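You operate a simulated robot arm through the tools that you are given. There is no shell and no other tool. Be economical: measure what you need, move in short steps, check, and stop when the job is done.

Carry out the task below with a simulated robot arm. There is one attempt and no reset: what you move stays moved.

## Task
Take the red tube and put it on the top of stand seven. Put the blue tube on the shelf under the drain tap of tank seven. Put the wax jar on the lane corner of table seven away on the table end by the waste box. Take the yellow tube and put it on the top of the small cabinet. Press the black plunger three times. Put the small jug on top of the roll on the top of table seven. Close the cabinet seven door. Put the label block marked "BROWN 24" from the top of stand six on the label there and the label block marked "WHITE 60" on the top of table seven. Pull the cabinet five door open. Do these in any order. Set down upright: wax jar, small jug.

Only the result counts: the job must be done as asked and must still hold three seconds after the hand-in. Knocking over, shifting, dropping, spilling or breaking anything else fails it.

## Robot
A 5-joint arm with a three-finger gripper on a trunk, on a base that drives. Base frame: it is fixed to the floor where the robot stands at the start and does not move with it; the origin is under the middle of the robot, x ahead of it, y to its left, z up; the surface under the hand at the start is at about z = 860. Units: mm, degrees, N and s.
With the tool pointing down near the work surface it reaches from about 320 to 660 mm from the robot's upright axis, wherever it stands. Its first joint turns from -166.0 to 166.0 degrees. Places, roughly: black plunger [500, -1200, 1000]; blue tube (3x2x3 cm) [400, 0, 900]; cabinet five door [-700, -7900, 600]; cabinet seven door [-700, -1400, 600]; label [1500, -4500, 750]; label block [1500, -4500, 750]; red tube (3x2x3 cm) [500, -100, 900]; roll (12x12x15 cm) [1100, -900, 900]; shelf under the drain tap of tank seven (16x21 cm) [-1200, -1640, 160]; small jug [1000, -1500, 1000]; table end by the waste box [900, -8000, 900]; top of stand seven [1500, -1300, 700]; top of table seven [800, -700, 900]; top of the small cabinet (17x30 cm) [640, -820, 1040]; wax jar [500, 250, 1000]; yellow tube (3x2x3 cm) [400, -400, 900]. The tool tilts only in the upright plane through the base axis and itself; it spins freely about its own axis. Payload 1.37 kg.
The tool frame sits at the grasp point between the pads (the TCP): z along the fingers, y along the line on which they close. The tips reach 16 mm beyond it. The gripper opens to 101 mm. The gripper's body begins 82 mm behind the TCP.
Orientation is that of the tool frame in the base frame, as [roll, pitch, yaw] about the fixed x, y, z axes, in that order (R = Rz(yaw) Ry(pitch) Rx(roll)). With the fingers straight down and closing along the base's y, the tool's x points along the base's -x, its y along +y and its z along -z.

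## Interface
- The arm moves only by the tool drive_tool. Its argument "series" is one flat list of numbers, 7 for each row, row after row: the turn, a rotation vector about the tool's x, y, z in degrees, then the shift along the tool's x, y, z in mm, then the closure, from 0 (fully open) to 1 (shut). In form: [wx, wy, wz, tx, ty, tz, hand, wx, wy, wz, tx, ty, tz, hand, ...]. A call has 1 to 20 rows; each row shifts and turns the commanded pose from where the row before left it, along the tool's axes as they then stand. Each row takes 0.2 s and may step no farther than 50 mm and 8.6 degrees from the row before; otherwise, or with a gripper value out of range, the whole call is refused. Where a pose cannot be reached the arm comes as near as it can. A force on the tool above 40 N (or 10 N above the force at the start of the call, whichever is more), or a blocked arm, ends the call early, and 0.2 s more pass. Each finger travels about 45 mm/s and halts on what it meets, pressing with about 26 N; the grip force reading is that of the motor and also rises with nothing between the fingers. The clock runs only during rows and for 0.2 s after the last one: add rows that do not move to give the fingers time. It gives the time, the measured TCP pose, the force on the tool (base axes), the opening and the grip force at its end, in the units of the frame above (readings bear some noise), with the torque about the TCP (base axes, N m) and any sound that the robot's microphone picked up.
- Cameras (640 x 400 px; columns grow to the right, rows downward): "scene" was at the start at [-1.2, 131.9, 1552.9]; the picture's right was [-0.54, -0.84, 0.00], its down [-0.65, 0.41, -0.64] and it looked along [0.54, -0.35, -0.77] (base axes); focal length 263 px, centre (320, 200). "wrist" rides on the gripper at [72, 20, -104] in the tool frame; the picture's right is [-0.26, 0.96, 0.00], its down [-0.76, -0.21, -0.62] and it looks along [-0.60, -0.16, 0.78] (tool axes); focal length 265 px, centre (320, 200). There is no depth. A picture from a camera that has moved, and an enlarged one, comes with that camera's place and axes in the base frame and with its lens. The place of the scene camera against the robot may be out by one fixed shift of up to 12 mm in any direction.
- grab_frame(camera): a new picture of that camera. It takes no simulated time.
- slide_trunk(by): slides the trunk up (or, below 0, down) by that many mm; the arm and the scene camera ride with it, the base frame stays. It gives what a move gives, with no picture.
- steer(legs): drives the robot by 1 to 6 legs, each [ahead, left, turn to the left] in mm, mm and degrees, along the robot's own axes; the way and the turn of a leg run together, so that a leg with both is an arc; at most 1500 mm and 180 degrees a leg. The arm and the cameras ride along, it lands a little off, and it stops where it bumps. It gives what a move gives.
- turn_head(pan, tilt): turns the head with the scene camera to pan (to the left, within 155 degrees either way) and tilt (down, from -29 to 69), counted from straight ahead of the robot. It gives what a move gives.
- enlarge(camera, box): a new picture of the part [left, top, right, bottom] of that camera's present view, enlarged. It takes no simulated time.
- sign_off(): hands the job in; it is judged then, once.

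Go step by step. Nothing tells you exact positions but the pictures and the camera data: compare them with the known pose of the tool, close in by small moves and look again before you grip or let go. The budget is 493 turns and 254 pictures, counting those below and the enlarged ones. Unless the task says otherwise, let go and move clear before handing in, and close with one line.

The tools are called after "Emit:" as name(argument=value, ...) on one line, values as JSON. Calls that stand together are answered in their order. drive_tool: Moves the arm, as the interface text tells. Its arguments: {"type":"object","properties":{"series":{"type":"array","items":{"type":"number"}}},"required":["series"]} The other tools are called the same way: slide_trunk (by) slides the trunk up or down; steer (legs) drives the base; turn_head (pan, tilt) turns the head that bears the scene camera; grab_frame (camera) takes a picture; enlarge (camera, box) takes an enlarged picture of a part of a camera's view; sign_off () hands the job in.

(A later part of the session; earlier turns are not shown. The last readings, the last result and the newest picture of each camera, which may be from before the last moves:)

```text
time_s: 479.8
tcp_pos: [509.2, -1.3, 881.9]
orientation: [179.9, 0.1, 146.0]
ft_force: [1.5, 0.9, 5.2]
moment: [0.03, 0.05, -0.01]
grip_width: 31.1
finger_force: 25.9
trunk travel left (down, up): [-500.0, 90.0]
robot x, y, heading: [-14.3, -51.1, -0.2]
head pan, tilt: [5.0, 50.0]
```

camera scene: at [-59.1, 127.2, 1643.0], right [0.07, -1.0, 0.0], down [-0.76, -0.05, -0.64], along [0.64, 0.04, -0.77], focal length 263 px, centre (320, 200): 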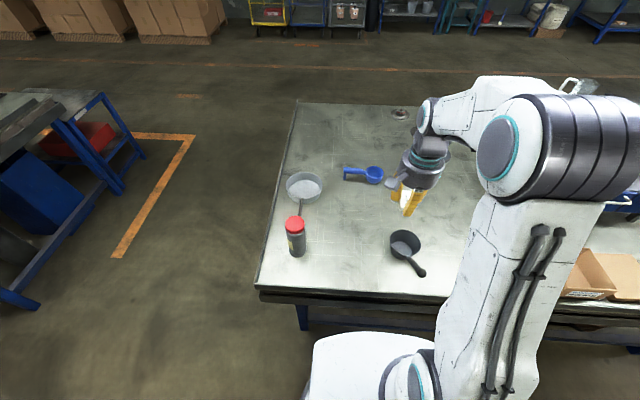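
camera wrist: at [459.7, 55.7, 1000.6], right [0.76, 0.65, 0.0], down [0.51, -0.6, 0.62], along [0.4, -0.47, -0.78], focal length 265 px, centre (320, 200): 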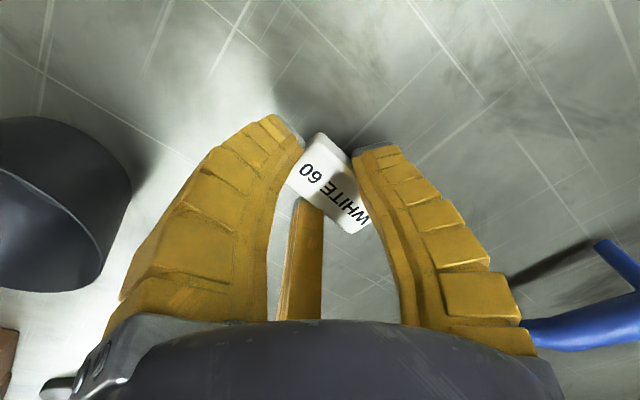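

Emit:
drive_tool(series=[0, 0, 0, 0, 0, 0, 0.66, 0, 0, 0, 0, 0, 0, 0.6, 0, 0, 0, 0, 0, 0, 0.5, 0, 0, 0, 0, 0, 0, 0.35, 0, 0, 0, 0, 0, 0, 0.3, 0, 0, 0, 0, 0, -8, 0.3, 0, 0, 0, 0, 0, -15, 0.3, 0, 0, 0, 0, 0, -30, 0.3, 0, 0, 0, 0, 0, -40, 0.3, 0, 0, 0, 0, 0, -40, 0.3, 0, 0, 0, 0, 0, -40, 0.3, 0, 0, 0, 0, 0, -40, 0.3])

Emit:
turn_head(pan=10, tilt=55)

Emit:
grab_frame(camera="scene")

Emit:
enlarge(camera="scene", box=[240, 130, 440, 280])

```text
time_s: 482.4
tcp_pos: [508.4, -2.9, 1094.9]
orientation: [180.0, 0.0, 146.0]
ft_force: [-0.1, -0.1, -0.6]
moment: [0.03, 0.01, -0.01]
grip_width: 73.5
finger_force: 1.7
trunk travel left (down, up): [-500.0, 90.0]
robot x, y, heading: [-15.8, -54.9, -0.2]
head pan, tilt: [5.0, 50.0]
```

```text
time_s: 483.1
tcp_pos: [509.0, -3.2, 1094.8]
orientation: [-180.0, 0.0, 146.0]
ft_force: [-1.1, 1.0, -1.1]
moment: [0.0, 0.0, -0.03]
grip_width: 73.6
finger_force: 2.1
trunk travel left (down, up): [-500.0, 90.0]
robot x, y, heading: [-13.8, -53.2, -0.5]
head pan, tilt: [10.0, 55.0]
```

```text
70 pictures are left
camera scene: at [-8.1, 132.0, 1546.6], right [0.17, -0.99, 0.0], down [-0.81, -0.14, -0.57], along [0.57, 0.1, -0.82], focal length 263 px, centre (320, 200)
```

scene: 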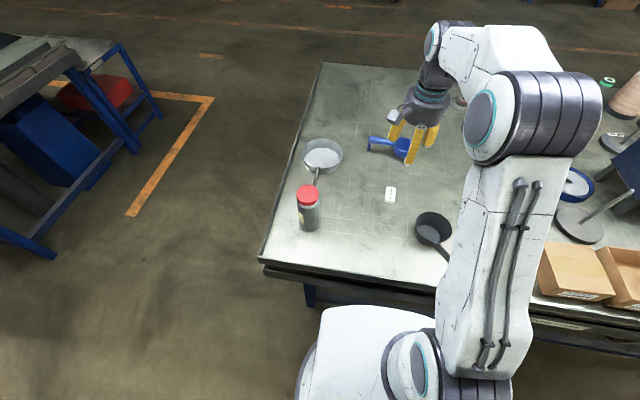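

```text
2.67 times, centred on (340, 205) of scene
camera zoom: at [-8.1, 132.0, 1546.6], right [0.17, -0.99, 0.0], down [-0.81, -0.14, -0.57], along [0.57, 0.1, -0.82], focal length 701 px, centre (267, 187)
```

zoom: 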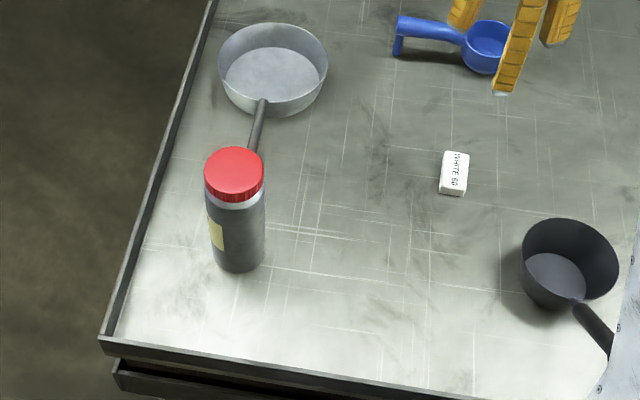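

WHITE 60 is on table seven. Now the wax jar at about (376,230), ≈57 mm across and 160 mm tall. I move above it with the hand open.

Emit:
drive_tool(series=[0, 0, 0, 40, 19.9, 0, 0, 0, 0, 0, 40, 19.9, 0, 0, 0, 0, 0, 40, 19.9, 0, 0, 0, 0, 0, 40, 19.9, 0, 0, 0, 0, 0, 40, 19.9, 0, 0, 0, 0, 0, 40, 19.9, 0, 0, 0, 0, 0, 0, 0, 0, 0])

Emit:
grab_frame(camera="wrist")

```text
time_s: 484.7
tcp_pos: [377.0, 232.0, 1094.1]
orientation: [-180.0, -0.2, 145.8]
ft_force: [-0.5, 0.2, -0.8]
moment: [0.03, 0.03, -0.01]
grip_width: 100.5
finger_force: 0.0
trunk travel left (down, up): [-500.0, 90.0]
robot x, y, heading: [-11.5, -52.5, -0.0]
head pan, tilt: [10.0, 55.0]
```

```text
68 pictures are left
camera wrist: at [327.3, 287.9, 1199.3], right [0.76, 0.65, 0.0], down [0.51, -0.6, 0.62], along [0.4, -0.47, -0.78], focal length 265 px, centre (320, 200)
```

wrist: 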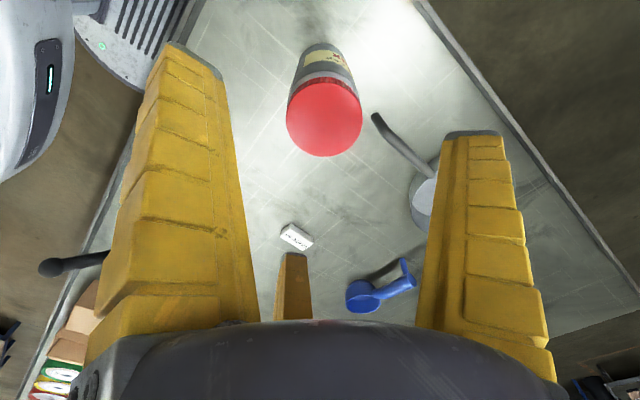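

Emit:
drive_tool(series=[0, 0, 0, 2.5, 1.9, 25, 0, 0, 0, 0, 0, 0, 30, 0, 0, 0, 0, 0, 0, 30, 0, 0, 0, 0, 0, 0, 25, 0, 0, 0, 0, 0, 0, 18, 0, 0, 0, 0, 0, 0, 9, 0, 0, 0, 0, 0, 0, 0, 0])

Emit:
grab_frame(camera="wrist")

Emit:
enlarge(camera="scene", box=[230, 120, 390, 260])

```text
time_s: 486.3
tcp_pos: [375.5, 234.9, 957.2]
orientation: [179.9, 0.0, 145.8]
ft_force: [0.4, -0.6, 0.4]
moment: [-0.08, 0.01, -0.01]
grip_width: 100.5
finger_force: 0.1
trunk travel left (down, up): [-500.0, 90.0]
robot x, y, heading: [-14.5, -56.8, -0.3]
head pan, tilt: [10.0, 55.0]
```

```text
67 pictures are left
camera wrist: at [326.8, 291.5, 1061.2], right [0.76, 0.65, 0.0], down [0.51, -0.6, 0.62], along [0.4, -0.47, -0.78], focal length 265 px, centre (320, 200)
```

wrist: 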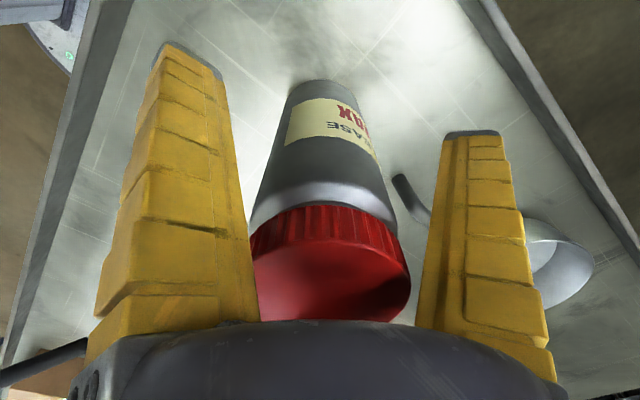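

```text
2.86 times, centred on (310, 190) of scene
camera zoom: at [-8.1, 132.1, 1546.6], right [0.17, -0.99, 0.0], down [-0.81, -0.14, -0.57], along [0.57, 0.1, -0.82], focal length 752 px, centre (349, 229)
```

zoom: 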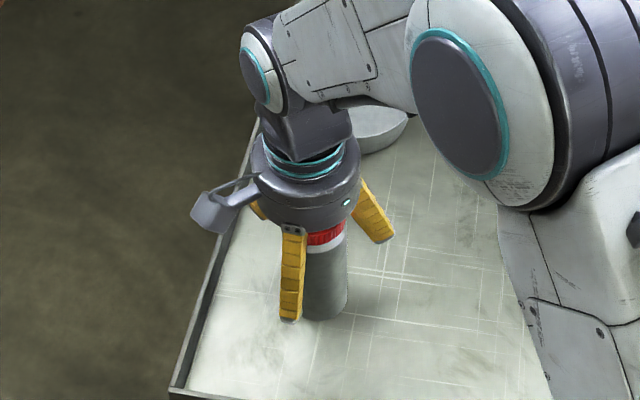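

Emit:
drive_tool(series=[0, 0, 0, 0, 0, 0, 0.15, 0, 0, 0, 0, 0, 0, 0.3, 0, 0, 0, 0, 0, 0, 0.36, 0, 0, 0, 0, 0, 0, 0.41, 0, 0, 0, 0, 0, 0, 0.46, 0, 0, 0, 0, 0, 0, 0.6, 0, 0, 0, 0, 0, 0, 1, 0, 0, 0, 0, 0, 0, 1, 0, 0, 0, 0, 0, 0, 1])

Emit:
drive_tool(series=[0, 0, 0, 0, 0, -2, 1, 0, 0, 0, 0, 0, -3, 1, 0, 0, 0, 0, 0, -4, 1, 0, 0, 0, 0, 0, -5, 1, 0, 0, 0, 0, 0, -6, 1, 0, 0, 0, 0, 0, -6, 1, 0, 0, 0, 0, 0, -4, 1])

Emit:
grab_frame(camera="wrist")

Emit:
enlarge(camera="scene", box=[230, 120, 390, 260])

```text
time_s: 488.3
tcp_pos: [376.2, 234.3, 957.0]
orientation: [-180.0, 0.0, 145.9]
ft_force: [1.9, -0.1, 5.0]
moment: [-0.05, 0.03, 0.03]
grip_width: 56.6
finger_force: 26.0
trunk travel left (down, up): [-500.0, 90.0]
robot x, y, heading: [-14.9, -55.2, -0.0]
head pan, tilt: [10.0, 55.0]
```

```text
time_s: 489.9
tcp_pos: [376.1, 235.6, 987.2]
orientation: [180.0, 0.1, 146.0]
ft_force: [0.8, 0.0, -4.3]
moment: [-0.01, -0.01, 0.0]
grip_width: 56.3
finger_force: 26.1
trunk travel left (down, up): [-500.0, 90.0]
robot x, y, heading: [-14.7, -54.3, -0.3]
head pan, tilt: [10.0, 55.0]
```

```text
65 pictures are left
camera wrist: at [327.5, 292.1, 1092.0], right [0.76, 0.65, 0.0], down [0.51, -0.6, 0.62], along [0.4, -0.47, -0.78], focal length 265 px, centre (320, 200)
```

wrist: 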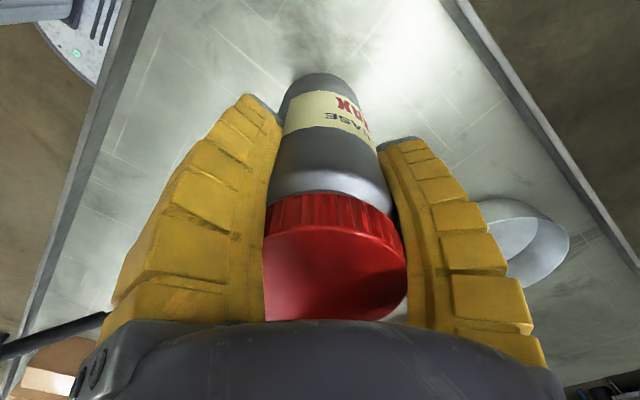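

```text
2.86 times, centred on (310, 190) of scene
camera zoom: at [-7.8, 132.3, 1546.5], right [0.17, -0.99, 0.0], down [-0.81, -0.14, -0.57], along [0.57, 0.1, -0.82], focal length 752 px, centre (349, 229)
```

zoom: 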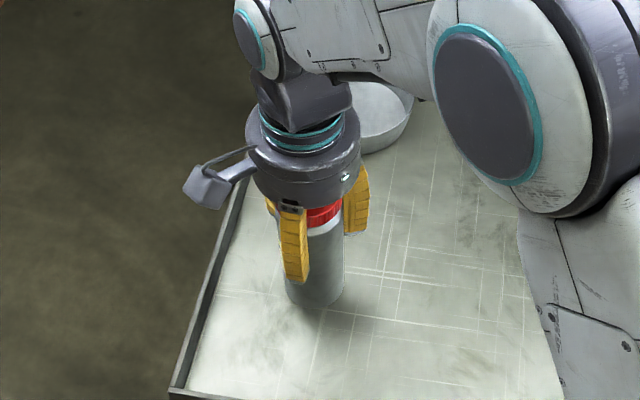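

Jar lifted (≈0.45 kg). Raise higher, back into the lane and turn to face −y for the long carry.

Emit:
drive_tool(series=[0, 0, 0, 0, 0, -6, 1, 0, 0, 0, 0, 0, -10, 1, 0, 0, 0, 0, 0, -12, 1, 0, 0, 0, 0, 0, -12, 1, 0, 0, 0, 0, 0, -12, 1, 0, 0, 0, 0, 0, -12, 1, 0, 0, 0, 0, 0, -12, 1, 0, 0, 0, 0, 0, -12, 1, 0, 0, 0, 0, 0, -8, 1, 0, 0, 0, 0, 0, -4, 1])

Emit:
slide_trunk(by=90)

Emit:
steer(legs=[[-150, 0, 0], [0, 0, -45], [0, 0, -45]])

Emit:
turn_head(pan=0, tilt=25)

Emit:
grab_frame(camera="scene")

```text
time_s: 492.1
tcp_pos: [376.3, 234.7, 1087.2]
orientation: [-180.0, 0.0, 146.0]
ft_force: [-0.2, -0.3, -3.7]
moment: [-0.02, -0.01, 0.0]
grip_width: 56.6
finger_force: 25.4
trunk travel left (down, up): [-500.0, 90.0]
robot x, y, heading: [-15.7, -52.4, -0.0]
head pan, tilt: [10.0, 55.0]
```

```text
time_s: 493.4
tcp_pos: [376.0, 234.5, 1178.0]
orientation: [180.0, 0.0, 145.9]
ft_force: [-0.5, 0.0, -4.6]
moment: [-0.01, 0.02, -0.02]
grip_width: 56.8
finger_force: 26.1
trunk travel left (down, up): [-590.0, 0.0]
robot x, y, heading: [-15.0, -55.1, -0.0]
head pan, tilt: [10.0, 55.0]
```

```text
time_s: 498.8
tcp_pos: [127.7, -442.0, 1177.2]
orientation: [-179.9, 0.0, 56.3]
ft_force: [-0.8, 1.1, -4.1]
moment: [-0.03, -0.01, -0.01]
grip_width: 56.4
finger_force: 25.8
trunk travel left (down, up): [-590.0, 0.0]
robot x, y, heading: [-162.1, -55.3, -89.8]
head pan, tilt: [10.0, 55.0]
```

```text
time_s: 499.8
tcp_pos: [126.7, -441.9, 1177.1]
orientation: [180.0, 0.0, 56.3]
ft_force: [-0.4, -0.3, -4.0]
moment: [-0.01, 0.03, 0.02]
grip_width: 56.5
finger_force: 26.2
trunk travel left (down, up): [-590.0, 0.0]
robot x, y, heading: [-163.2, -51.7, -89.9]
head pan, tilt: [0.0, 25.0]
```

```text
63 pictures are left
camera scene: at [5.5, -87.0, 1680.4], right [-1.0, 0.0, 0.0], down [0.0, 0.42, -0.91], along [0.0, -0.91, -0.42], focal length 263 px, centre (320, 200)
```

scene: 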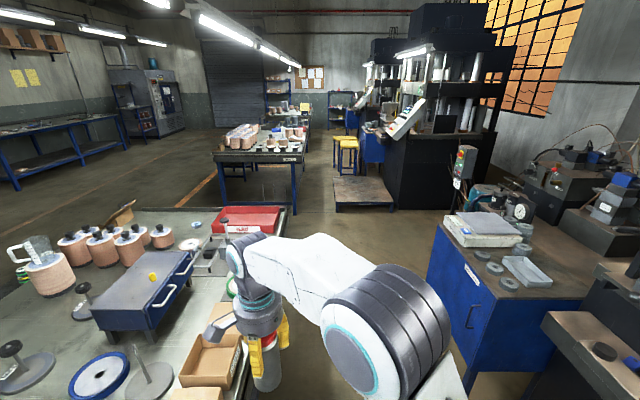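

The near lane past table six is too narrow, so I take the gap and the far aisle again.

Emit:
steer(legs=[[1500, 0, 0], [600, 0, 0]])

Emit:
steer(legs=[[0, 1500, 0], [0, 750, 0]])

Emit:
grab_frame(camera="scene")

```text
time_s: 510.2
tcp_pos: [125.3, -2547.8, 1176.6]
orientation: [-180.0, 0.0, 56.2]
ft_force: [-0.1, 0.4, -4.6]
moment: [0.02, -0.01, 0.02]
grip_width: 56.7
finger_force: 26.1
trunk travel left (down, up): [-590.0, 0.0]
robot x, y, heading: [-164.7, -2158.3, -89.8]
head pan, tilt: [0.0, 25.0]
```

```text
time_s: 521.4
tcp_pos: [2386.8, -2537.8, 1176.5]
orientation: [-180.0, -0.1, 56.7]
ft_force: [0.4, 0.2, -4.6]
moment: [-0.01, 0.0, 0.03]
grip_width: 56.7
finger_force: 25.7
trunk travel left (down, up): [-590.0, 0.0]
robot x, y, heading: [2088.5, -2149.0, -89.3]
head pan, tilt: [0.0, 25.0]
```

```text
62 pictures are left
camera scene: at [2263.3, -2183.1, 1680.5], right [-1.0, -0.01, 0.0], down [0.0, 0.42, -0.91], along [0.01, -0.91, -0.42], focal length 263 px, centre (320, 200)
```

scene: 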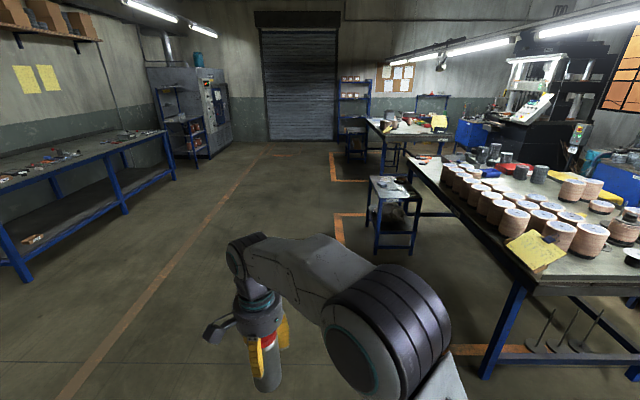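

Emit:
steer(legs=[[1500, 0, -0.7], [1500, 0, 0], [1300, 0, 0]])

Emit:
turn_head(pan=-25, tilt=28)

Emit:
grab_frame(camera="scene")

```text
time_s: 542.1
tcp_pos: [2367.1, -6874.9, 1175.7]
orientation: [179.9, 0.0, 55.3]
ft_force: [0.1, -0.2, -5.0]
moment: [0.01, 0.0, 0.02]
grip_width: 56.6
finger_force: 25.5
trunk travel left (down, up): [-590.0, 0.0]
robot x, y, heading: [2084.8, -6480.3, -90.9]
head pan, tilt: [0.0, 25.0]
```

```text
time_s: 543.0
tcp_pos: [2368.1, -6875.8, 1176.5]
orientation: [-180.0, 0.0, 55.3]
ft_force: [0.4, -0.9, -3.2]
moment: [0.02, 0.03, 0.01]
grip_width: 56.6
finger_force: 26.5
trunk travel left (down, up): [-590.0, 0.0]
robot x, y, heading: [2085.4, -6481.0, -90.9]
head pan, tilt: [-25.0, 28.0]
```

```text
61 pictures are left
camera scene: at [2213.7, -6508.0, 1675.7], right [-0.9, 0.43, 0.0], down [0.2, 0.42, -0.88], along [-0.38, -0.8, -0.47], focal length 263 px, centre (320, 200)
```

scene: 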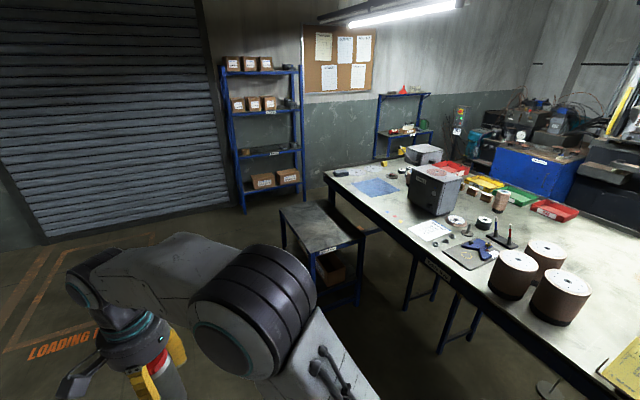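

Emit:
enlarge(camera="scene", box=[320, 120, 560, 270])

```text
2.67 times, centred on (440, 195) of scene
camera zoom: at [2213.7, -6508.0, 1675.7], right [-0.9, 0.43, 0.0], down [0.2, 0.42, -0.88], along [-0.38, -0.8, -0.47], focal length 701 px, centre (0, 213)
```

zoom: 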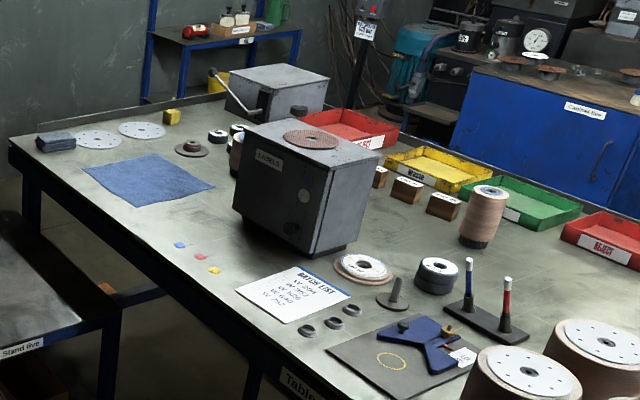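

Emit:
enlarge(camera="scene", box=[325, 140, 425, 210])

Emit:
enlarge(camera="scene", box=[395, 140, 505, 210])

```text
5.71 times, centred on (375, 175) of scene
camera zoom: at [2213.7, -6508.0, 1675.7], right [-0.9, 0.43, 0.0], down [0.2, 0.42, -0.88], along [-0.38, -0.8, -0.47], focal length 1503 px, centre (6, 343)
```

zoom: 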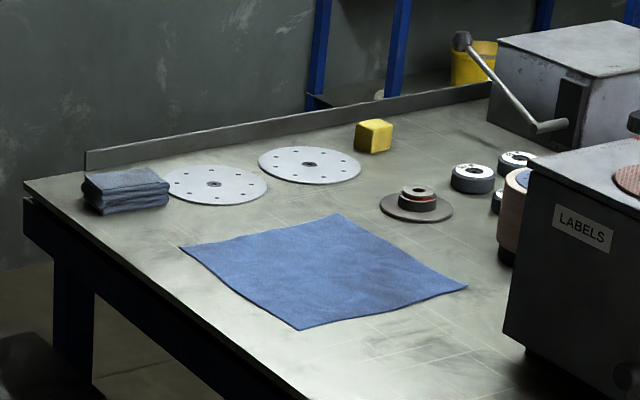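

```text
5.71 times, centred on (450, 175) of scene
camera zoom: at [2213.7, -6508.0, 1675.7], right [-0.9, 0.43, 0.0], down [0.2, 0.42, -0.88], along [-0.38, -0.8, -0.47], focal length 1503 px, centre (-423, 343)
```

zoom: 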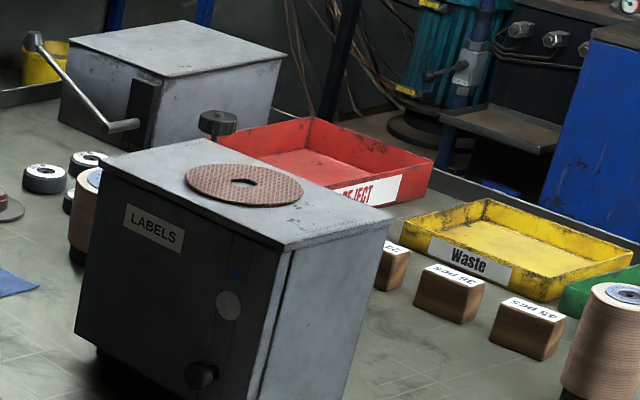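

The destination end of this table is free around (1000,-8090), but stand five blocks the aisle side, so I'll approach from behind the table end. First check the space there.

Emit:
steer(legs=[[600, 0, 0.9]])

Emit:
turn_head(pan=-20, tilt=35)

Emit:
grab_frame(camera="scene")

```text
time_s: 546.4
tcp_pos: [2370.1, -7469.2, 1176.7]
orientation: [-179.9, 0.0, 56.2]
ft_force: [-0.2, -0.1, -4.7]
moment: [0.02, -0.03, -0.01]
grip_width: 56.5
finger_force: 26.5
trunk travel left (down, up): [-590.0, 0.0]
robot x, y, heading: [2082.2, -7082.5, -89.8]
head pan, tilt: [-25.0, 28.0]
```

```text
time_s: 547.0
tcp_pos: [2369.1, -7469.6, 1177.3]
orientation: [180.0, 0.0, 56.2]
ft_force: [-0.2, 0.4, -5.2]
moment: [0.0, -0.01, 0.01]
grip_width: 56.5
finger_force: 26.2
trunk travel left (down, up): [-590.0, 0.0]
robot x, y, heading: [2074.7, -7079.3, -89.8]
head pan, tilt: [-20.0, 35.0]
```

```text
57 pictures are left
camera scene: at [2218.7, -7105.5, 1664.8], right [-0.94, 0.34, 0.0], down [0.2, 0.54, -0.82], along [-0.28, -0.77, -0.57], focal length 263 px, centre (320, 200)
```

scene: 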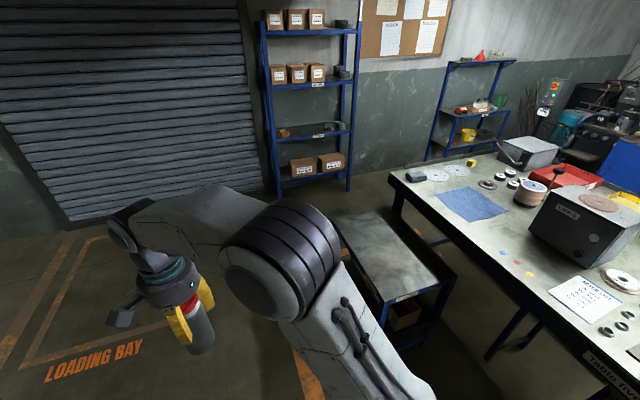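

Over a metre of free floor lies behind the table end. I turn to face +y, reverse to y≈-8630, then strafe behind the table end.

Emit:
steer(legs=[[0, 0, 60], [0, 0, 60], [0, 0, 60], [-1500, 0, 0], [-50, 0, 0]])

Emit:
turn_head(pan=30, tilt=35)

Emit:
grab_frame(camera="scene")

```text
time_s: 563.0
tcp_pos: [1787.5, -8248.9, 1177.6]
orientation: [180.0, 0.1, -123.8]
ft_force: [-0.5, -0.6, -3.6]
moment: [0.05, -0.02, 0.0]
grip_width: 56.5
finger_force: 25.7
trunk travel left (down, up): [-590.0, 0.0]
robot x, y, heading: [2081.9, -8638.0, 90.2]
head pan, tilt: [-20.0, 35.0]
```

```text
time_s: 564.1
tcp_pos: [1787.8, -8246.4, 1176.9]
orientation: [-180.0, 0.0, -123.7]
ft_force: [-0.5, 0.5, -4.1]
moment: [-0.01, 0.0, -0.01]
grip_width: 56.5
finger_force: 26.3
trunk travel left (down, up): [-590.0, 0.0]
robot x, y, heading: [2076.9, -8636.7, 90.0]
head pan, tilt: [30.0, 35.0]
```

```text
56 pictures are left
camera scene: at [1852.8, -8621.8, 1664.8], right [0.87, 0.5, 0.0], down [0.29, -0.5, -0.82], along [-0.41, 0.71, -0.57], focal length 263 px, centre (320, 200)
```

scene: 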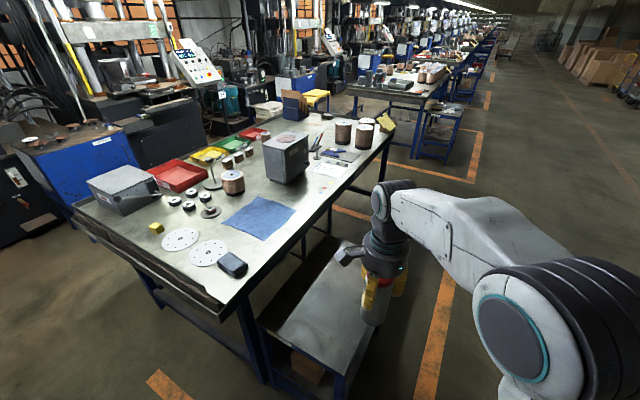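

Emit:
steer(legs=[[0, 1080, 0]])

Emit:
drive_tool(series=[0, 0, 0, -3, -4, 0, 1, 0, 0, 0, -6, -9, 0, 1, 0, 0, 0, -8, -12, 0, 1, 0, 0, 0, -8, -12, 0, 1, 0, 0, 0, -8, -12, 0, 1, 0, 0, 0, -8, -12, 0, 1, 0, 0, 0, -8, -12, 0, 1, 0, 0, 0, -8, -12, 0, 1, 0, 0, 0, -8, -12, 0, 1, 0, 0, 0, -8, -12, 0, 1, 0, 0, 0, -8, -12, 0, 1, 0, 0, 0, -8, -12, 0, 1, 0, 0, 0, -8, -12, 0, 1, 0, 0, 0, -8, -12, 0, 1, 0, 0, 0, -8, -12, 0, 1, 0, 0, 0, -8, -12, 0, 1, 0, 0, 0, -8, -12, 0, 1, 0, 0, 0, -8, -12, 0, 1, 0, 0, 0, -6, -9, 0, 1, 0, 0, 0, -3, -5, 0, 1])

Emit:
grab_frame(camera="wrist")

Emit:
turn_head(pan=0, tilt=45)

Emit:
grab_frame(camera="scene")

```text
time_s: 569.7
tcp_pos: [703.0, -8251.4, 1177.2]
orientation: [-180.0, 0.0, -123.6]
ft_force: [0.6, 0.3, -3.3]
moment: [0.02, 0.02, 0.0]
grip_width: 56.4
finger_force: 26.2
trunk travel left (down, up): [-590.0, 0.0]
robot x, y, heading: [992.7, -8642.8, 90.2]
head pan, tilt: [30.0, 35.0]
```

```text
time_s: 573.9
tcp_pos: [965.5, -8251.7, 1177.0]
orientation: [-179.9, 0.0, -123.5]
ft_force: [-0.8, 0.0, -3.8]
moment: [0.0, 0.03, -0.01]
grip_width: 56.4
finger_force: 25.9
trunk travel left (down, up): [-590.0, 0.0]
robot x, y, heading: [994.9, -8641.8, 90.3]
head pan, tilt: [30.0, 35.0]
```

```text
55 pictures are left
camera wrist: at [909.1, -8300.0, 1281.9], right [-0.66, 0.75, 0.0], down [0.59, 0.52, 0.62], along [0.47, 0.41, -0.78], focal length 265 px, centre (320, 200)
```

wrist: 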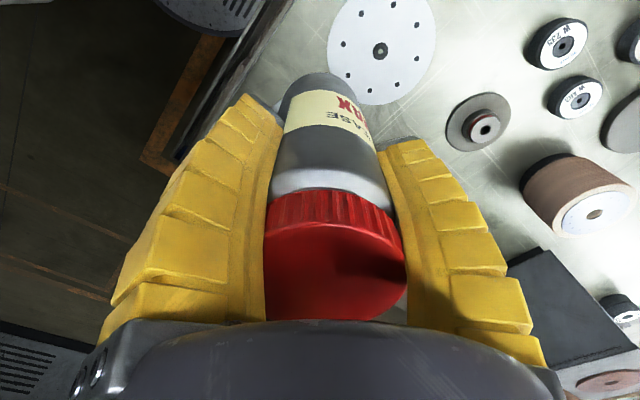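

```text
time_s: 574.8
tcp_pos: [965.8, -8251.2, 1177.2]
orientation: [-180.0, 0.0, -123.5]
ft_force: [-0.5, 0.3, -4.4]
moment: [0.02, -0.02, 0.0]
grip_width: 56.4
finger_force: 26.0
trunk travel left (down, up): [-590.0, 0.0]
robot x, y, heading: [993.3, -8639.2, 90.2]
head pan, tilt: [0.0, 45.0]
```

```text
54 pictures are left
camera scene: at [812.8, -8621.4, 1650.0], right [1.0, 0.01, 0.0], down [0.0, -0.71, -0.71], along [0.0, 0.71, -0.71], focal length 263 px, centre (320, 200)
```

scene: 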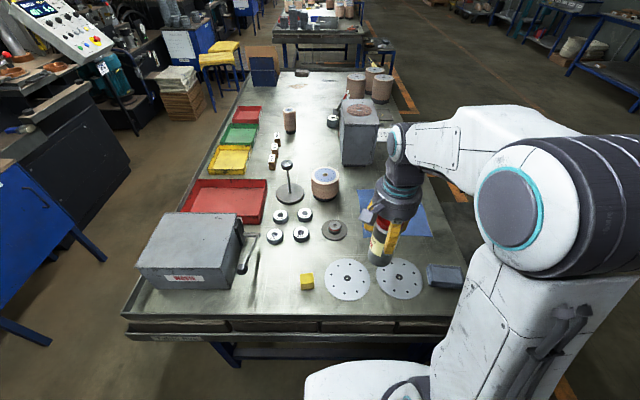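

The grey box marked WASTE stands at this table end. I'll set the jar at about (955,-8085), clear of the discs, the round piece and the cloth.

Emit:
drive_tool(series=[0, 0, 0, -4, 3, 0, 1, 0, 0, 0, -8, 6, 0, 1, 0, 0, 0, -10, 7.5, 0, 1, 0, 0, 0, -10, 7.5, 0, 1, 0, 0, 0, -10, 7.5, 0, 1, 0, 0, 0, -10, 7.5, 0, 1, 0, 0, 0, -10, 7.5, 0, 1, 0, 0, 0, -10, 7.5, 0, 1, 0, 0, 0, -10, 7.5, 0, 1, 0, 0, 0, -10, 7.5, 0, 1, 0, 0, 0, -10, 7.5, 0, 1, 0, 0, 0, -10, 7.5, 0, 1, 0, 0, 0, -10, 7.5, 0, 1, 0, 0, 0, -7, 5.5, 0, 1, 0, 0, 0, -4, 3, 0, 1])

Emit:
slide_trunk(by=-90)

Emit:
grab_frame(camera="wrist")

Emit:
grab_frame(camera="scene")

```text
time_s: 578.0
tcp_pos: [955.2, -8083.5, 1176.7]
orientation: [180.0, -0.1, -123.6]
ft_force: [-0.5, 0.6, -3.4]
moment: [-0.01, -0.02, 0.02]
grip_width: 56.5
finger_force: 26.0
trunk travel left (down, up): [-590.0, 0.0]
robot x, y, heading: [991.3, -8639.2, 90.2]
head pan, tilt: [0.0, 45.0]
```

```text
time_s: 579.3
tcp_pos: [955.8, -8085.8, 1086.9]
orientation: [-179.9, 0.0, -123.7]
ft_force: [0.1, -0.3, -4.9]
moment: [-0.02, -0.03, -0.01]
grip_width: 56.3
finger_force: 25.6
trunk travel left (down, up): [-500.0, 90.0]
robot x, y, heading: [994.9, -8640.5, 90.2]
head pan, tilt: [0.0, 45.0]
```

```text
53 pictures are left
camera wrist: at [898.9, -8133.9, 1191.8], right [-0.66, 0.75, 0.0], down [0.59, 0.52, 0.62], along [0.47, 0.41, -0.78], focal length 265 px, centre (320, 200)
```

wrist: 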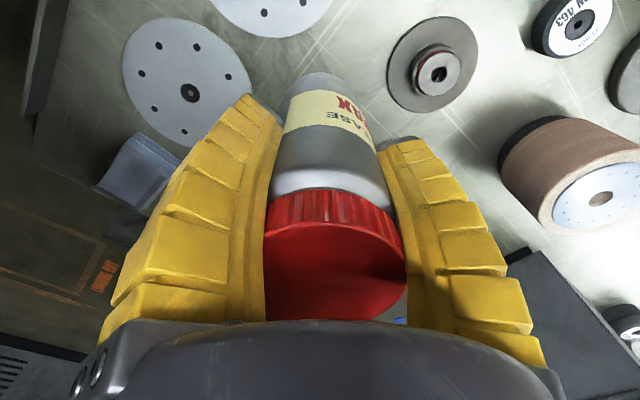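

```text
52 pictures are left
camera scene: at [812.9, -8621.4, 1560.0], right [1.0, 0.01, 0.0], down [0.0, -0.71, -0.71], along [0.0, 0.71, -0.71], focal length 263 px, centre (320, 200)
```

scene: 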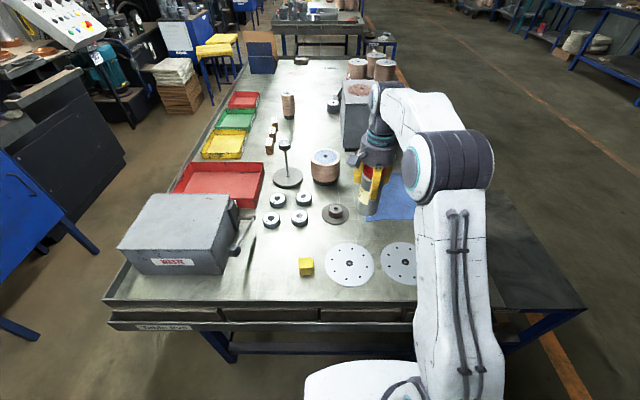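

Emit:
drive_tool(series=[0, 0, 0, 0, 0, 6, 1, 0, 0, 0, 0, 0, 10, 1, 0, 0, 0, 0, 0, 12, 1, 0, 0, 0, 0, 0, 12, 1, 0, 0, 0, 0, 0, 12, 1, 0, 0, 0, 0, 0, 12, 1, 0, 0, 0, 0, 0, 12, 1, 0, 0, 0, 0, 0, 10, 1, 0, 0, 0, 0, 0, 6, 1])

Emit:
enlarge(camera="scene", box=[300, 150, 440, 290])

```text
time_s: 581.3
tcp_pos: [957.1, -8084.7, 994.4]
orientation: [180.0, -0.1, -123.6]
ft_force: [-0.3, -0.3, -4.6]
moment: [0.01, 0.02, -0.02]
grip_width: 56.7
finger_force: 26.2
trunk travel left (down, up): [-500.0, 90.0]
robot x, y, heading: [995.7, -8640.4, 90.1]
head pan, tilt: [0.0, 45.0]
```

```text
2.86 times, centred on (370, 220) of scene
camera zoom: at [812.8, -8621.2, 1560.0], right [1.0, 0.01, 0.0], down [0.0, -0.71, -0.71], along [0.0, 0.71, -0.71], focal length 752 px, centre (177, 143)
```

zoom: 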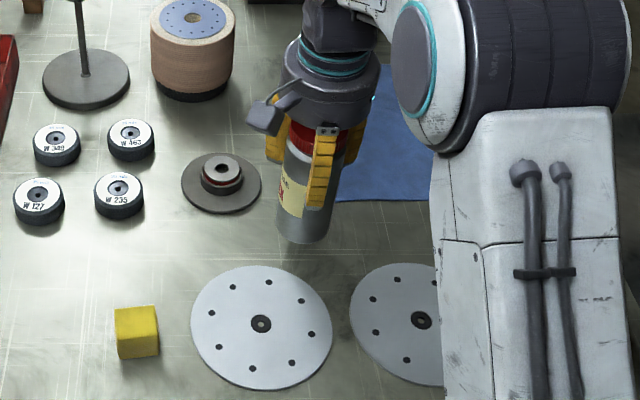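

A bit close to the white disc; I shift 18 mm in +y, then lower to contact.

Emit:
drive_tool(series=[0, 0, 0, -4, 3.3, 0, 1, 0, 0, 0, -6, 5, 0, 1, 0, 0, 0, -3.9, 3.3, 0, 1, 0, 0, 0, 0, 0, 8, 1, 0, 0, 0, 0, 0, 8, 1, 0, 0, 0, 0, 0, 6, 1])

Emit:
enlarge(camera="scene", box=[300, 150, 440, 290])

Emit:
drive_tool(series=[0, 0, 0, 0, 0, 3, 1, 0, 0, 0, 0, 0, 3, 1])

Emit:
drive_tool(series=[0, 0, 0, 0, 0, 2.5, 1])

Emit:
drive_tool(series=[0, 0, 0, 0, 0, 2.5, 1])

```text
time_s: 582.7
tcp_pos: [953.8, -8066.4, 971.8]
orientation: [-179.9, -0.1, -123.5]
ft_force: [0.2, -0.6, -4.2]
moment: [0.03, 0.0, 0.0]
grip_width: 56.3
finger_force: 26.0
trunk travel left (down, up): [-500.0, 90.0]
robot x, y, heading: [994.1, -8640.7, 90.3]
head pan, tilt: [0.0, 45.0]
```

```text
2.86 times, centred on (370, 220) of scene
camera zoom: at [812.9, -8621.1, 1560.0], right [1.0, 0.01, 0.0], down [0.0, -0.71, -0.71], along [0.0, 0.71, -0.71], focal length 752 px, centre (177, 143)
```

zoom: 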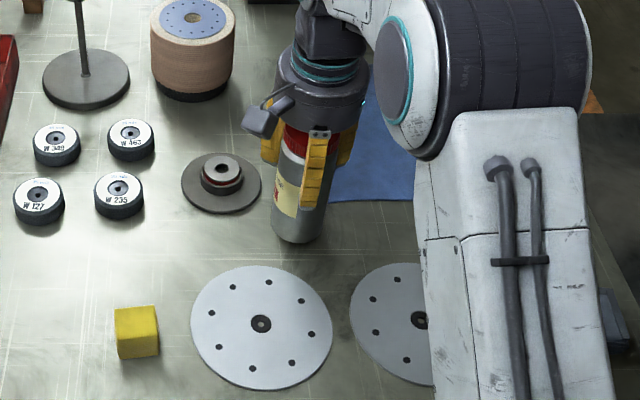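

```text
time_s: 583.3
tcp_pos: [954.3, -8066.3, 966.6]
orientation: [180.0, -0.1, -123.5]
ft_force: [-0.6, -0.3, -4.3]
moment: [0.01, 0.0, -0.01]
grip_width: 56.7
finger_force: 26.2
trunk travel left (down, up): [-500.0, 90.0]
robot x, y, heading: [991.6, -8643.2, 90.3]
head pan, tilt: [0.0, 45.0]
```

```text
time_s: 583.7
tcp_pos: [954.0, -8067.1, 964.6]
orientation: [180.0, 0.0, -123.7]
ft_force: [0.0, -0.3, -4.5]
moment: [-0.03, 0.0, 0.0]
grip_width: 56.7
finger_force: 25.9
trunk travel left (down, up): [-500.0, 90.0]
robot x, y, heading: [993.9, -8644.3, 90.4]
head pan, tilt: [0.0, 45.0]
```

```text
time_s: 584.1
tcp_pos: [953.6, -8069.3, 963.3]
orientation: [180.0, -0.1, -123.6]
ft_force: [0.3, 0.2, -4.2]
moment: [0.0, -0.02, 0.02]
grip_width: 56.3
finger_force: 25.7
trunk travel left (down, up): [-500.0, 90.0]
robot x, y, heading: [994.0, -8638.5, 90.1]
head pan, tilt: [0.0, 45.0]
```

Emit:
drive_tool(series=[0, 0, 0, 0, 0, 2.5, 1])

Emit:
drive_tool(series=[0, 0, 0, 0, 0, 2, 1])

Emit:
drive_tool(series=[0, 0, 0, 0, 0, 2, 1])

Emit:
drive_tool(series=[0, 0, 0, 0, 0, 2, 1])

```text
time_s: 584.5
tcp_pos: [955.0, -8067.2, 959.2]
orientation: [-180.0, 0.0, -123.6]
ft_force: [-0.3, -0.5, -3.5]
moment: [0.02, 0.02, 0.0]
grip_width: 56.6
finger_force: 26.0
trunk travel left (down, up): [-500.0, 90.0]
robot x, y, heading: [994.5, -8643.3, 90.1]
head pan, tilt: [0.0, 45.0]
```

```text
time_s: 584.9
tcp_pos: [953.4, -8066.8, 958.5]
orientation: [-179.9, 0.0, -123.6]
ft_force: [0.1, -1.3, 2.2]
moment: [-0.11, 0.23, 0.06]
grip_width: 56.6
finger_force: 25.9
trunk travel left (down, up): [-500.0, 90.0]
robot x, y, heading: [998.2, -8639.6, 90.2]
head pan, tilt: [0.0, 45.0]
```

```text
time_s: 585.3
tcp_pos: [953.9, -8068.5, 958.0]
orientation: [179.8, 0.2, -123.6]
ft_force: [-0.5, -1.1, 16.1]
moment: [-0.49, 0.23, 0.06]
grip_width: 56.8
finger_force: 26.3
trunk travel left (down, up): [-500.0, 90.0]
robot x, y, heading: [991.6, -8637.4, 90.5]
head pan, tilt: [0.0, 45.0]
```

```text
time_s: 585.7
tcp_pos: [953.1, -8067.6, 954.7]
orientation: [179.8, 0.3, -123.6]
ft_force: [0.5, 0.2, 21.3]
moment: [0.0, 0.13, 0.01]
grip_width: 57.6
finger_force: 26.2
trunk travel left (down, up): [-500.0, 90.0]
robot x, y, heading: [994.2, -8640.1, 90.6]
head pan, tilt: [0.0, 45.0]
```

Standing on the table. Ease off, release slowly, and rise.

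Emit:
drive_tool(series=[0, 0, 0, 0, 0, -3, 1, 0, 0, 0, 0, 0, 0, 0.42, 0, 0, 0, 0, 0, 0, 0.38, 0, 0, 0, 0, 0, 0, 0.32, 0, 0, 0, 0, 0, 0, 0.2, 0, 0, 0, 0, 0, 0, 0, 0, 0, 0, 0, 0, 0, 0, 0, 0, 0, 0, 0, 0, 0])

Emit:
drive_tool(series=[0, 0, 0, 0, 0, -10, 0, 0, 0, 0, 0, 0, -15, 0, 0, 0, 0, 0, 0, -20, 0, 0, 0, 0, 0, 0, -25, 0, 0, 0, 0, 0, 0, -25, 0, 0, 0, 0, 0, 0, -25, 0, 0, 0, 0, 0, 0, -25, 0])

Emit:
grab_frame(camera="scene")

Emit:
grab_frame(camera="wrist")

```text
time_s: 587.5
tcp_pos: [953.5, -8068.4, 955.9]
orientation: [-179.9, 0.0, -123.6]
ft_force: [-0.3, -0.3, -0.1]
moment: [0.01, 0.01, 0.01]
grip_width: 100.5
finger_force: 0.1
trunk travel left (down, up): [-500.0, 90.0]
robot x, y, heading: [993.5, -8639.5, 90.3]
head pan, tilt: [0.0, 45.0]
```

```text
time_s: 589.1
tcp_pos: [953.1, -8068.8, 1101.3]
orientation: [180.0, 0.0, -123.6]
ft_force: [-0.1, -0.9, -1.2]
moment: [0.02, 0.01, -0.01]
grip_width: 100.6
finger_force: 0.0
trunk travel left (down, up): [-500.0, 90.0]
robot x, y, heading: [995.6, -8641.1, 90.5]
head pan, tilt: [0.0, 45.0]
```

```text
49 pictures are left
camera scene: at [812.9, -8621.8, 1560.0], right [1.0, 0.01, 0.0], down [0.0, -0.71, -0.71], along [0.0, 0.71, -0.71], focal length 263 px, centre (320, 200)
```

scene: 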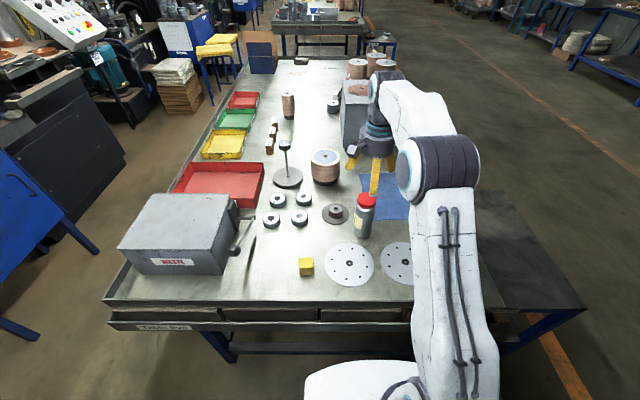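

```text
48 pictures are left
camera wrist: at [897.0, -8116.3, 1205.8], right [-0.66, 0.75, 0.0], down [0.59, 0.52, 0.62], along [0.47, 0.41, -0.78], focal length 265 px, centre (320, 200)
```

wrist: 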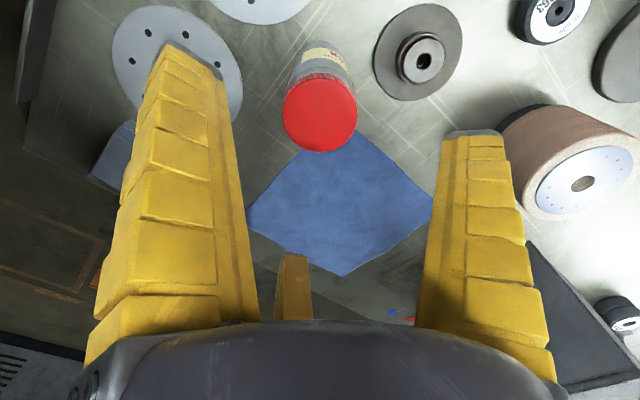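

Jar stands upright at the table end. Last: cabinet five's door. Retract, go around to the near lane and face −x.

Emit:
drive_tool(series=[0, 0, 0, 33, -23, -15, 0.3, 0, 0, 0, 33, -23, -15, 0.6, 0, 0, 0, 33, -23, -15, 1, 0, 0, 0, 30, -20, 0, 1])

Emit:
slide_trunk(by=90)

Emit:
turn_head(pan=60, tilt=40)

Emit:
grab_frame(camera="scene")

```text
time_s: 590.1
tcp_pos: [956.1, -8225.9, 1147.2]
orientation: [180.0, 0.0, -123.6]
ft_force: [0.3, -0.4, 0.1]
moment: [0.01, 0.02, 0.01]
grip_width: 25.6
finger_force: 4.2
trunk travel left (down, up): [-500.0, 90.0]
robot x, y, heading: [991.5, -8638.8, 90.2]
head pan, tilt: [0.0, 45.0]
```

```text
time_s: 591.3
tcp_pos: [955.9, -8223.7, 1235.9]
orientation: [-180.0, 0.0, -123.6]
ft_force: [-0.1, -0.3, 0.2]
moment: [0.02, -0.02, 0.03]
grip_width: 0.0
finger_force: 26.3
trunk travel left (down, up): [-590.0, 0.0]
robot x, y, heading: [993.0, -8643.1, 90.2]
head pan, tilt: [0.0, 45.0]
```

```text
time_s: 592.6
tcp_pos: [956.1, -8223.7, 1236.7]
orientation: [-180.0, 0.0, -123.6]
ft_force: [0.1, 0.0, 0.3]
moment: [0.01, -0.02, 0.01]
grip_width: 0.0
finger_force: 26.2
trunk travel left (down, up): [-590.0, 0.0]
robot x, y, heading: [996.5, -8643.0, 90.3]
head pan, tilt: [60.0, 40.0]
```

```text
47 pictures are left
camera scene: at [739.5, -8660.8, 1657.2], right [0.5, 0.87, 0.0], down [0.56, -0.32, -0.77], along [-0.67, 0.38, -0.64], focal length 263 px, centre (320, 200)
```

scene: 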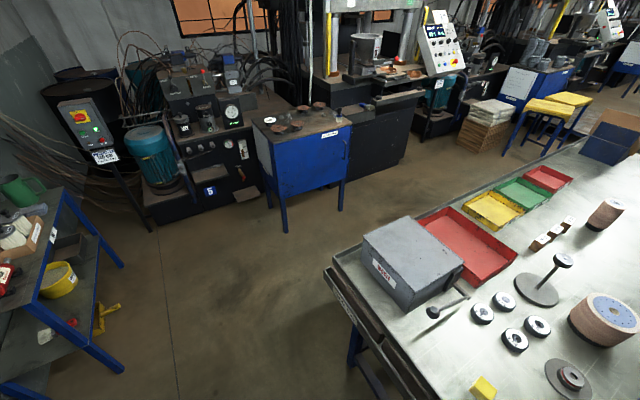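

Emit:
steer(legs=[[0, 1080, 0], [0, 0, 89.5], [0, -990, 0]])

Emit:
turn_head(pan=-10, tilt=45)

Emit:
grab_frame(camera="scene")

Emit:
enlarge(camera="scene", box=[180, 130, 420, 300])

```text
time_s: 606.6
tcp_pos: [-481.4, -7694.8, 1236.8]
orientation: [179.9, -0.1, -34.3]
ft_force: [-0.2, 0.3, 0.0]
moment: [-0.03, -0.01, 0.02]
grip_width: 0.0
finger_force: 25.9
trunk travel left (down, up): [-590.0, 0.0]
robot x, y, heading: [-65.7, -7663.6, 179.8]
head pan, tilt: [60.0, 40.0]
```

```text
time_s: 608.0
tcp_pos: [-482.3, -7695.9, 1235.8]
orientation: [-180.0, -0.1, -34.3]
ft_force: [-0.4, 0.1, 0.3]
moment: [0.0, 0.0, 0.02]
grip_width: 0.0
finger_force: 26.2
trunk travel left (down, up): [-590.0, 0.0]
robot x, y, heading: [-63.3, -7661.7, 179.6]
head pan, tilt: [-10.0, 45.0]
```

```text
46 pictures are left
camera scene: at [-93.3, -7825.3, 1650.0], right [0.18, 0.98, 0.0], down [0.7, -0.13, -0.71], along [-0.7, 0.13, -0.71], focal length 263 px, centre (320, 200)
```

scene: 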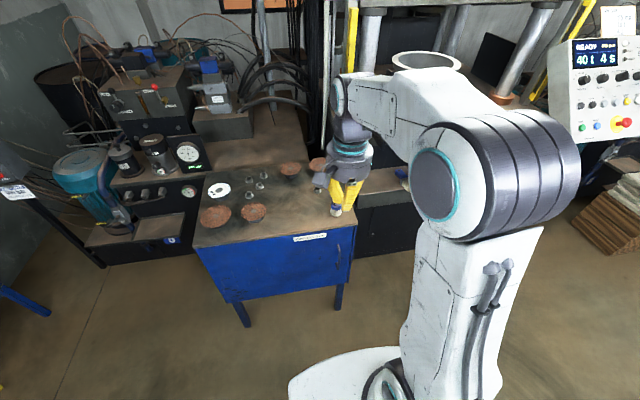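

```text
2.35 times, centred on (300, 215) of scene
camera zoom: at [-93.3, -7825.3, 1650.0], right [0.18, 0.98, 0.0], down [0.7, -0.13, -0.71], along [-0.7, 0.13, -0.71], focal length 619 px, centre (367, 165)
```

zoom: 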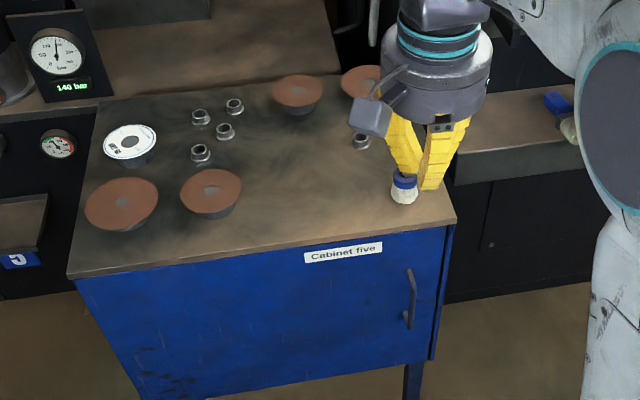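

Door five is closed with its bar handle near (-675,-7639,716). It slides, so I'll push the bar from its +y side toward −y. First un-spin the hand, tilt 45°, lower the trunk, and line up.

Emit:
drive_tool(series=[0, 0, -8.5, 0, 0, 0, 1, 0, 0, -8.5, 0, 0, 0, 1, 0, 0, -8.5, 0, 0, 0, 1, 0, 0, -8.5, 0, 0, 0, 1, 0, 0, 0, 0, -33, 0, 1, 0, -7.5, 0, 0, 0, 0, 1, 0, -7.5, 0, 0, 0, 0, 1, 0, -7.5, 0, 0, 0, 0, 1, 0, -7.5, 0, 0, 0, 0, 1, 0, -7.5, 0, 0, 0, 0, 1, 0, -7.5, 0, 0, 0, 0, 1])

Emit:
slide_trunk(by=-375)

Emit:
steer(legs=[[0, -45, 0]])

```text
time_s: 610.5
tcp_pos: [-480.7, -7660.6, 1237.5]
orientation: [179.9, 44.9, -0.3]
ft_force: [-0.9, -0.4, 0.0]
moment: [-0.01, -0.03, -0.02]
grip_width: 0.0
finger_force: 26.3
trunk travel left (down, up): [-590.0, 0.0]
robot x, y, heading: [-66.4, -7660.0, 179.7]
head pan, tilt: [-10.0, 45.0]
```

```text
time_s: 614.1
tcp_pos: [-481.3, -7661.6, 861.4]
orientation: [179.8, 45.0, -0.3]
ft_force: [-0.9, 0.3, 0.6]
moment: [-0.01, 0.04, 0.01]
grip_width: 0.0
finger_force: 25.9
trunk travel left (down, up): [-215.0, 375.0]
robot x, y, heading: [-69.9, -7660.7, 179.7]
head pan, tilt: [-10.0, 45.0]
```

```text
time_s: 615.0
tcp_pos: [-481.3, -7616.7, 862.6]
orientation: [179.7, 45.0, -0.3]
ft_force: [0.0, -0.6, 0.6]
moment: [0.0, -0.04, 0.03]
grip_width: 0.0
finger_force: 25.8
trunk travel left (down, up): [-215.0, 375.0]
robot x, y, heading: [-66.6, -7615.5, 179.5]
head pan, tilt: [-10.0, 45.0]
```

Emit:
drive_tool(series=[0, 0, 0, 2.5, 0, 43, 1, 0, 0, 0, 2.5, 0, 43, 1, 0, 0, 0, 2.5, 0, 43, 1, 0, 0, 0, 2.5, 0, 43, 1, 0, 0, 0, 2.5, 0, 43, 1])

Emit:
grab_frame(camera="wrist")

Emit:
grab_frame(camera="scene")

```text
time_s: 616.2
tcp_pos: [-625.3, -7616.8, 699.5]
orientation: [179.8, 44.9, -0.3]
ft_force: [0.0, 0.4, -0.5]
moment: [0.03, -0.02, 0.05]
grip_width: 0.0
finger_force: 25.4
trunk travel left (down, up): [-215.0, 375.0]
robot x, y, heading: [-65.6, -7617.5, 179.7]
head pan, tilt: [-10.0, 45.0]
```

```text
44 pictures are left
camera wrist: at [-501.1, -7636.2, 723.2], right [-0.19, -0.96, 0.19], down [-0.09, 0.21, 0.97], along [-0.98, 0.17, -0.13], focal length 265 px, centre (320, 200)
```

wrist: 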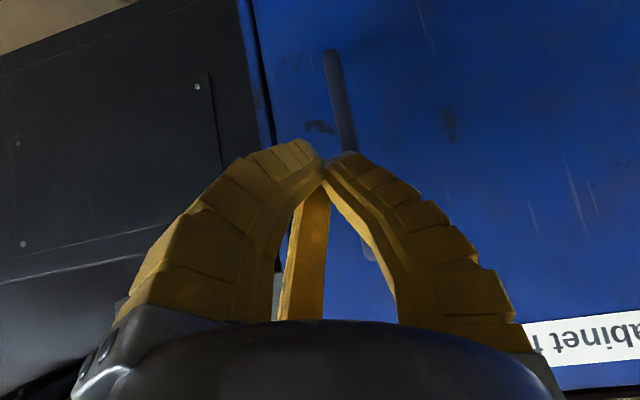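

```text
43 pictures are left
camera scene: at [-92.7, -7780.2, 1275.0], right [0.18, 0.98, 0.0], down [0.7, -0.13, -0.71], along [-0.7, 0.13, -0.71], focal length 263 px, centre (320, 200)
```

scene: 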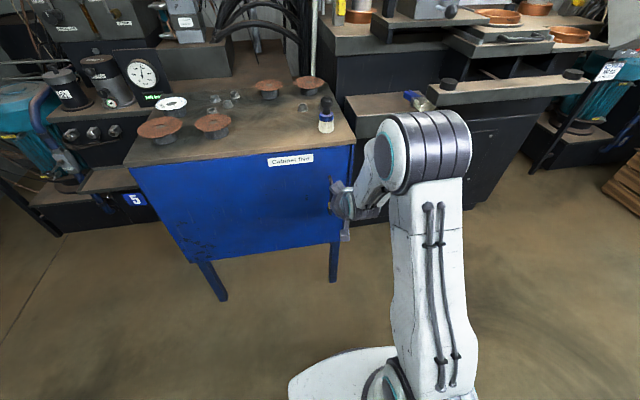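

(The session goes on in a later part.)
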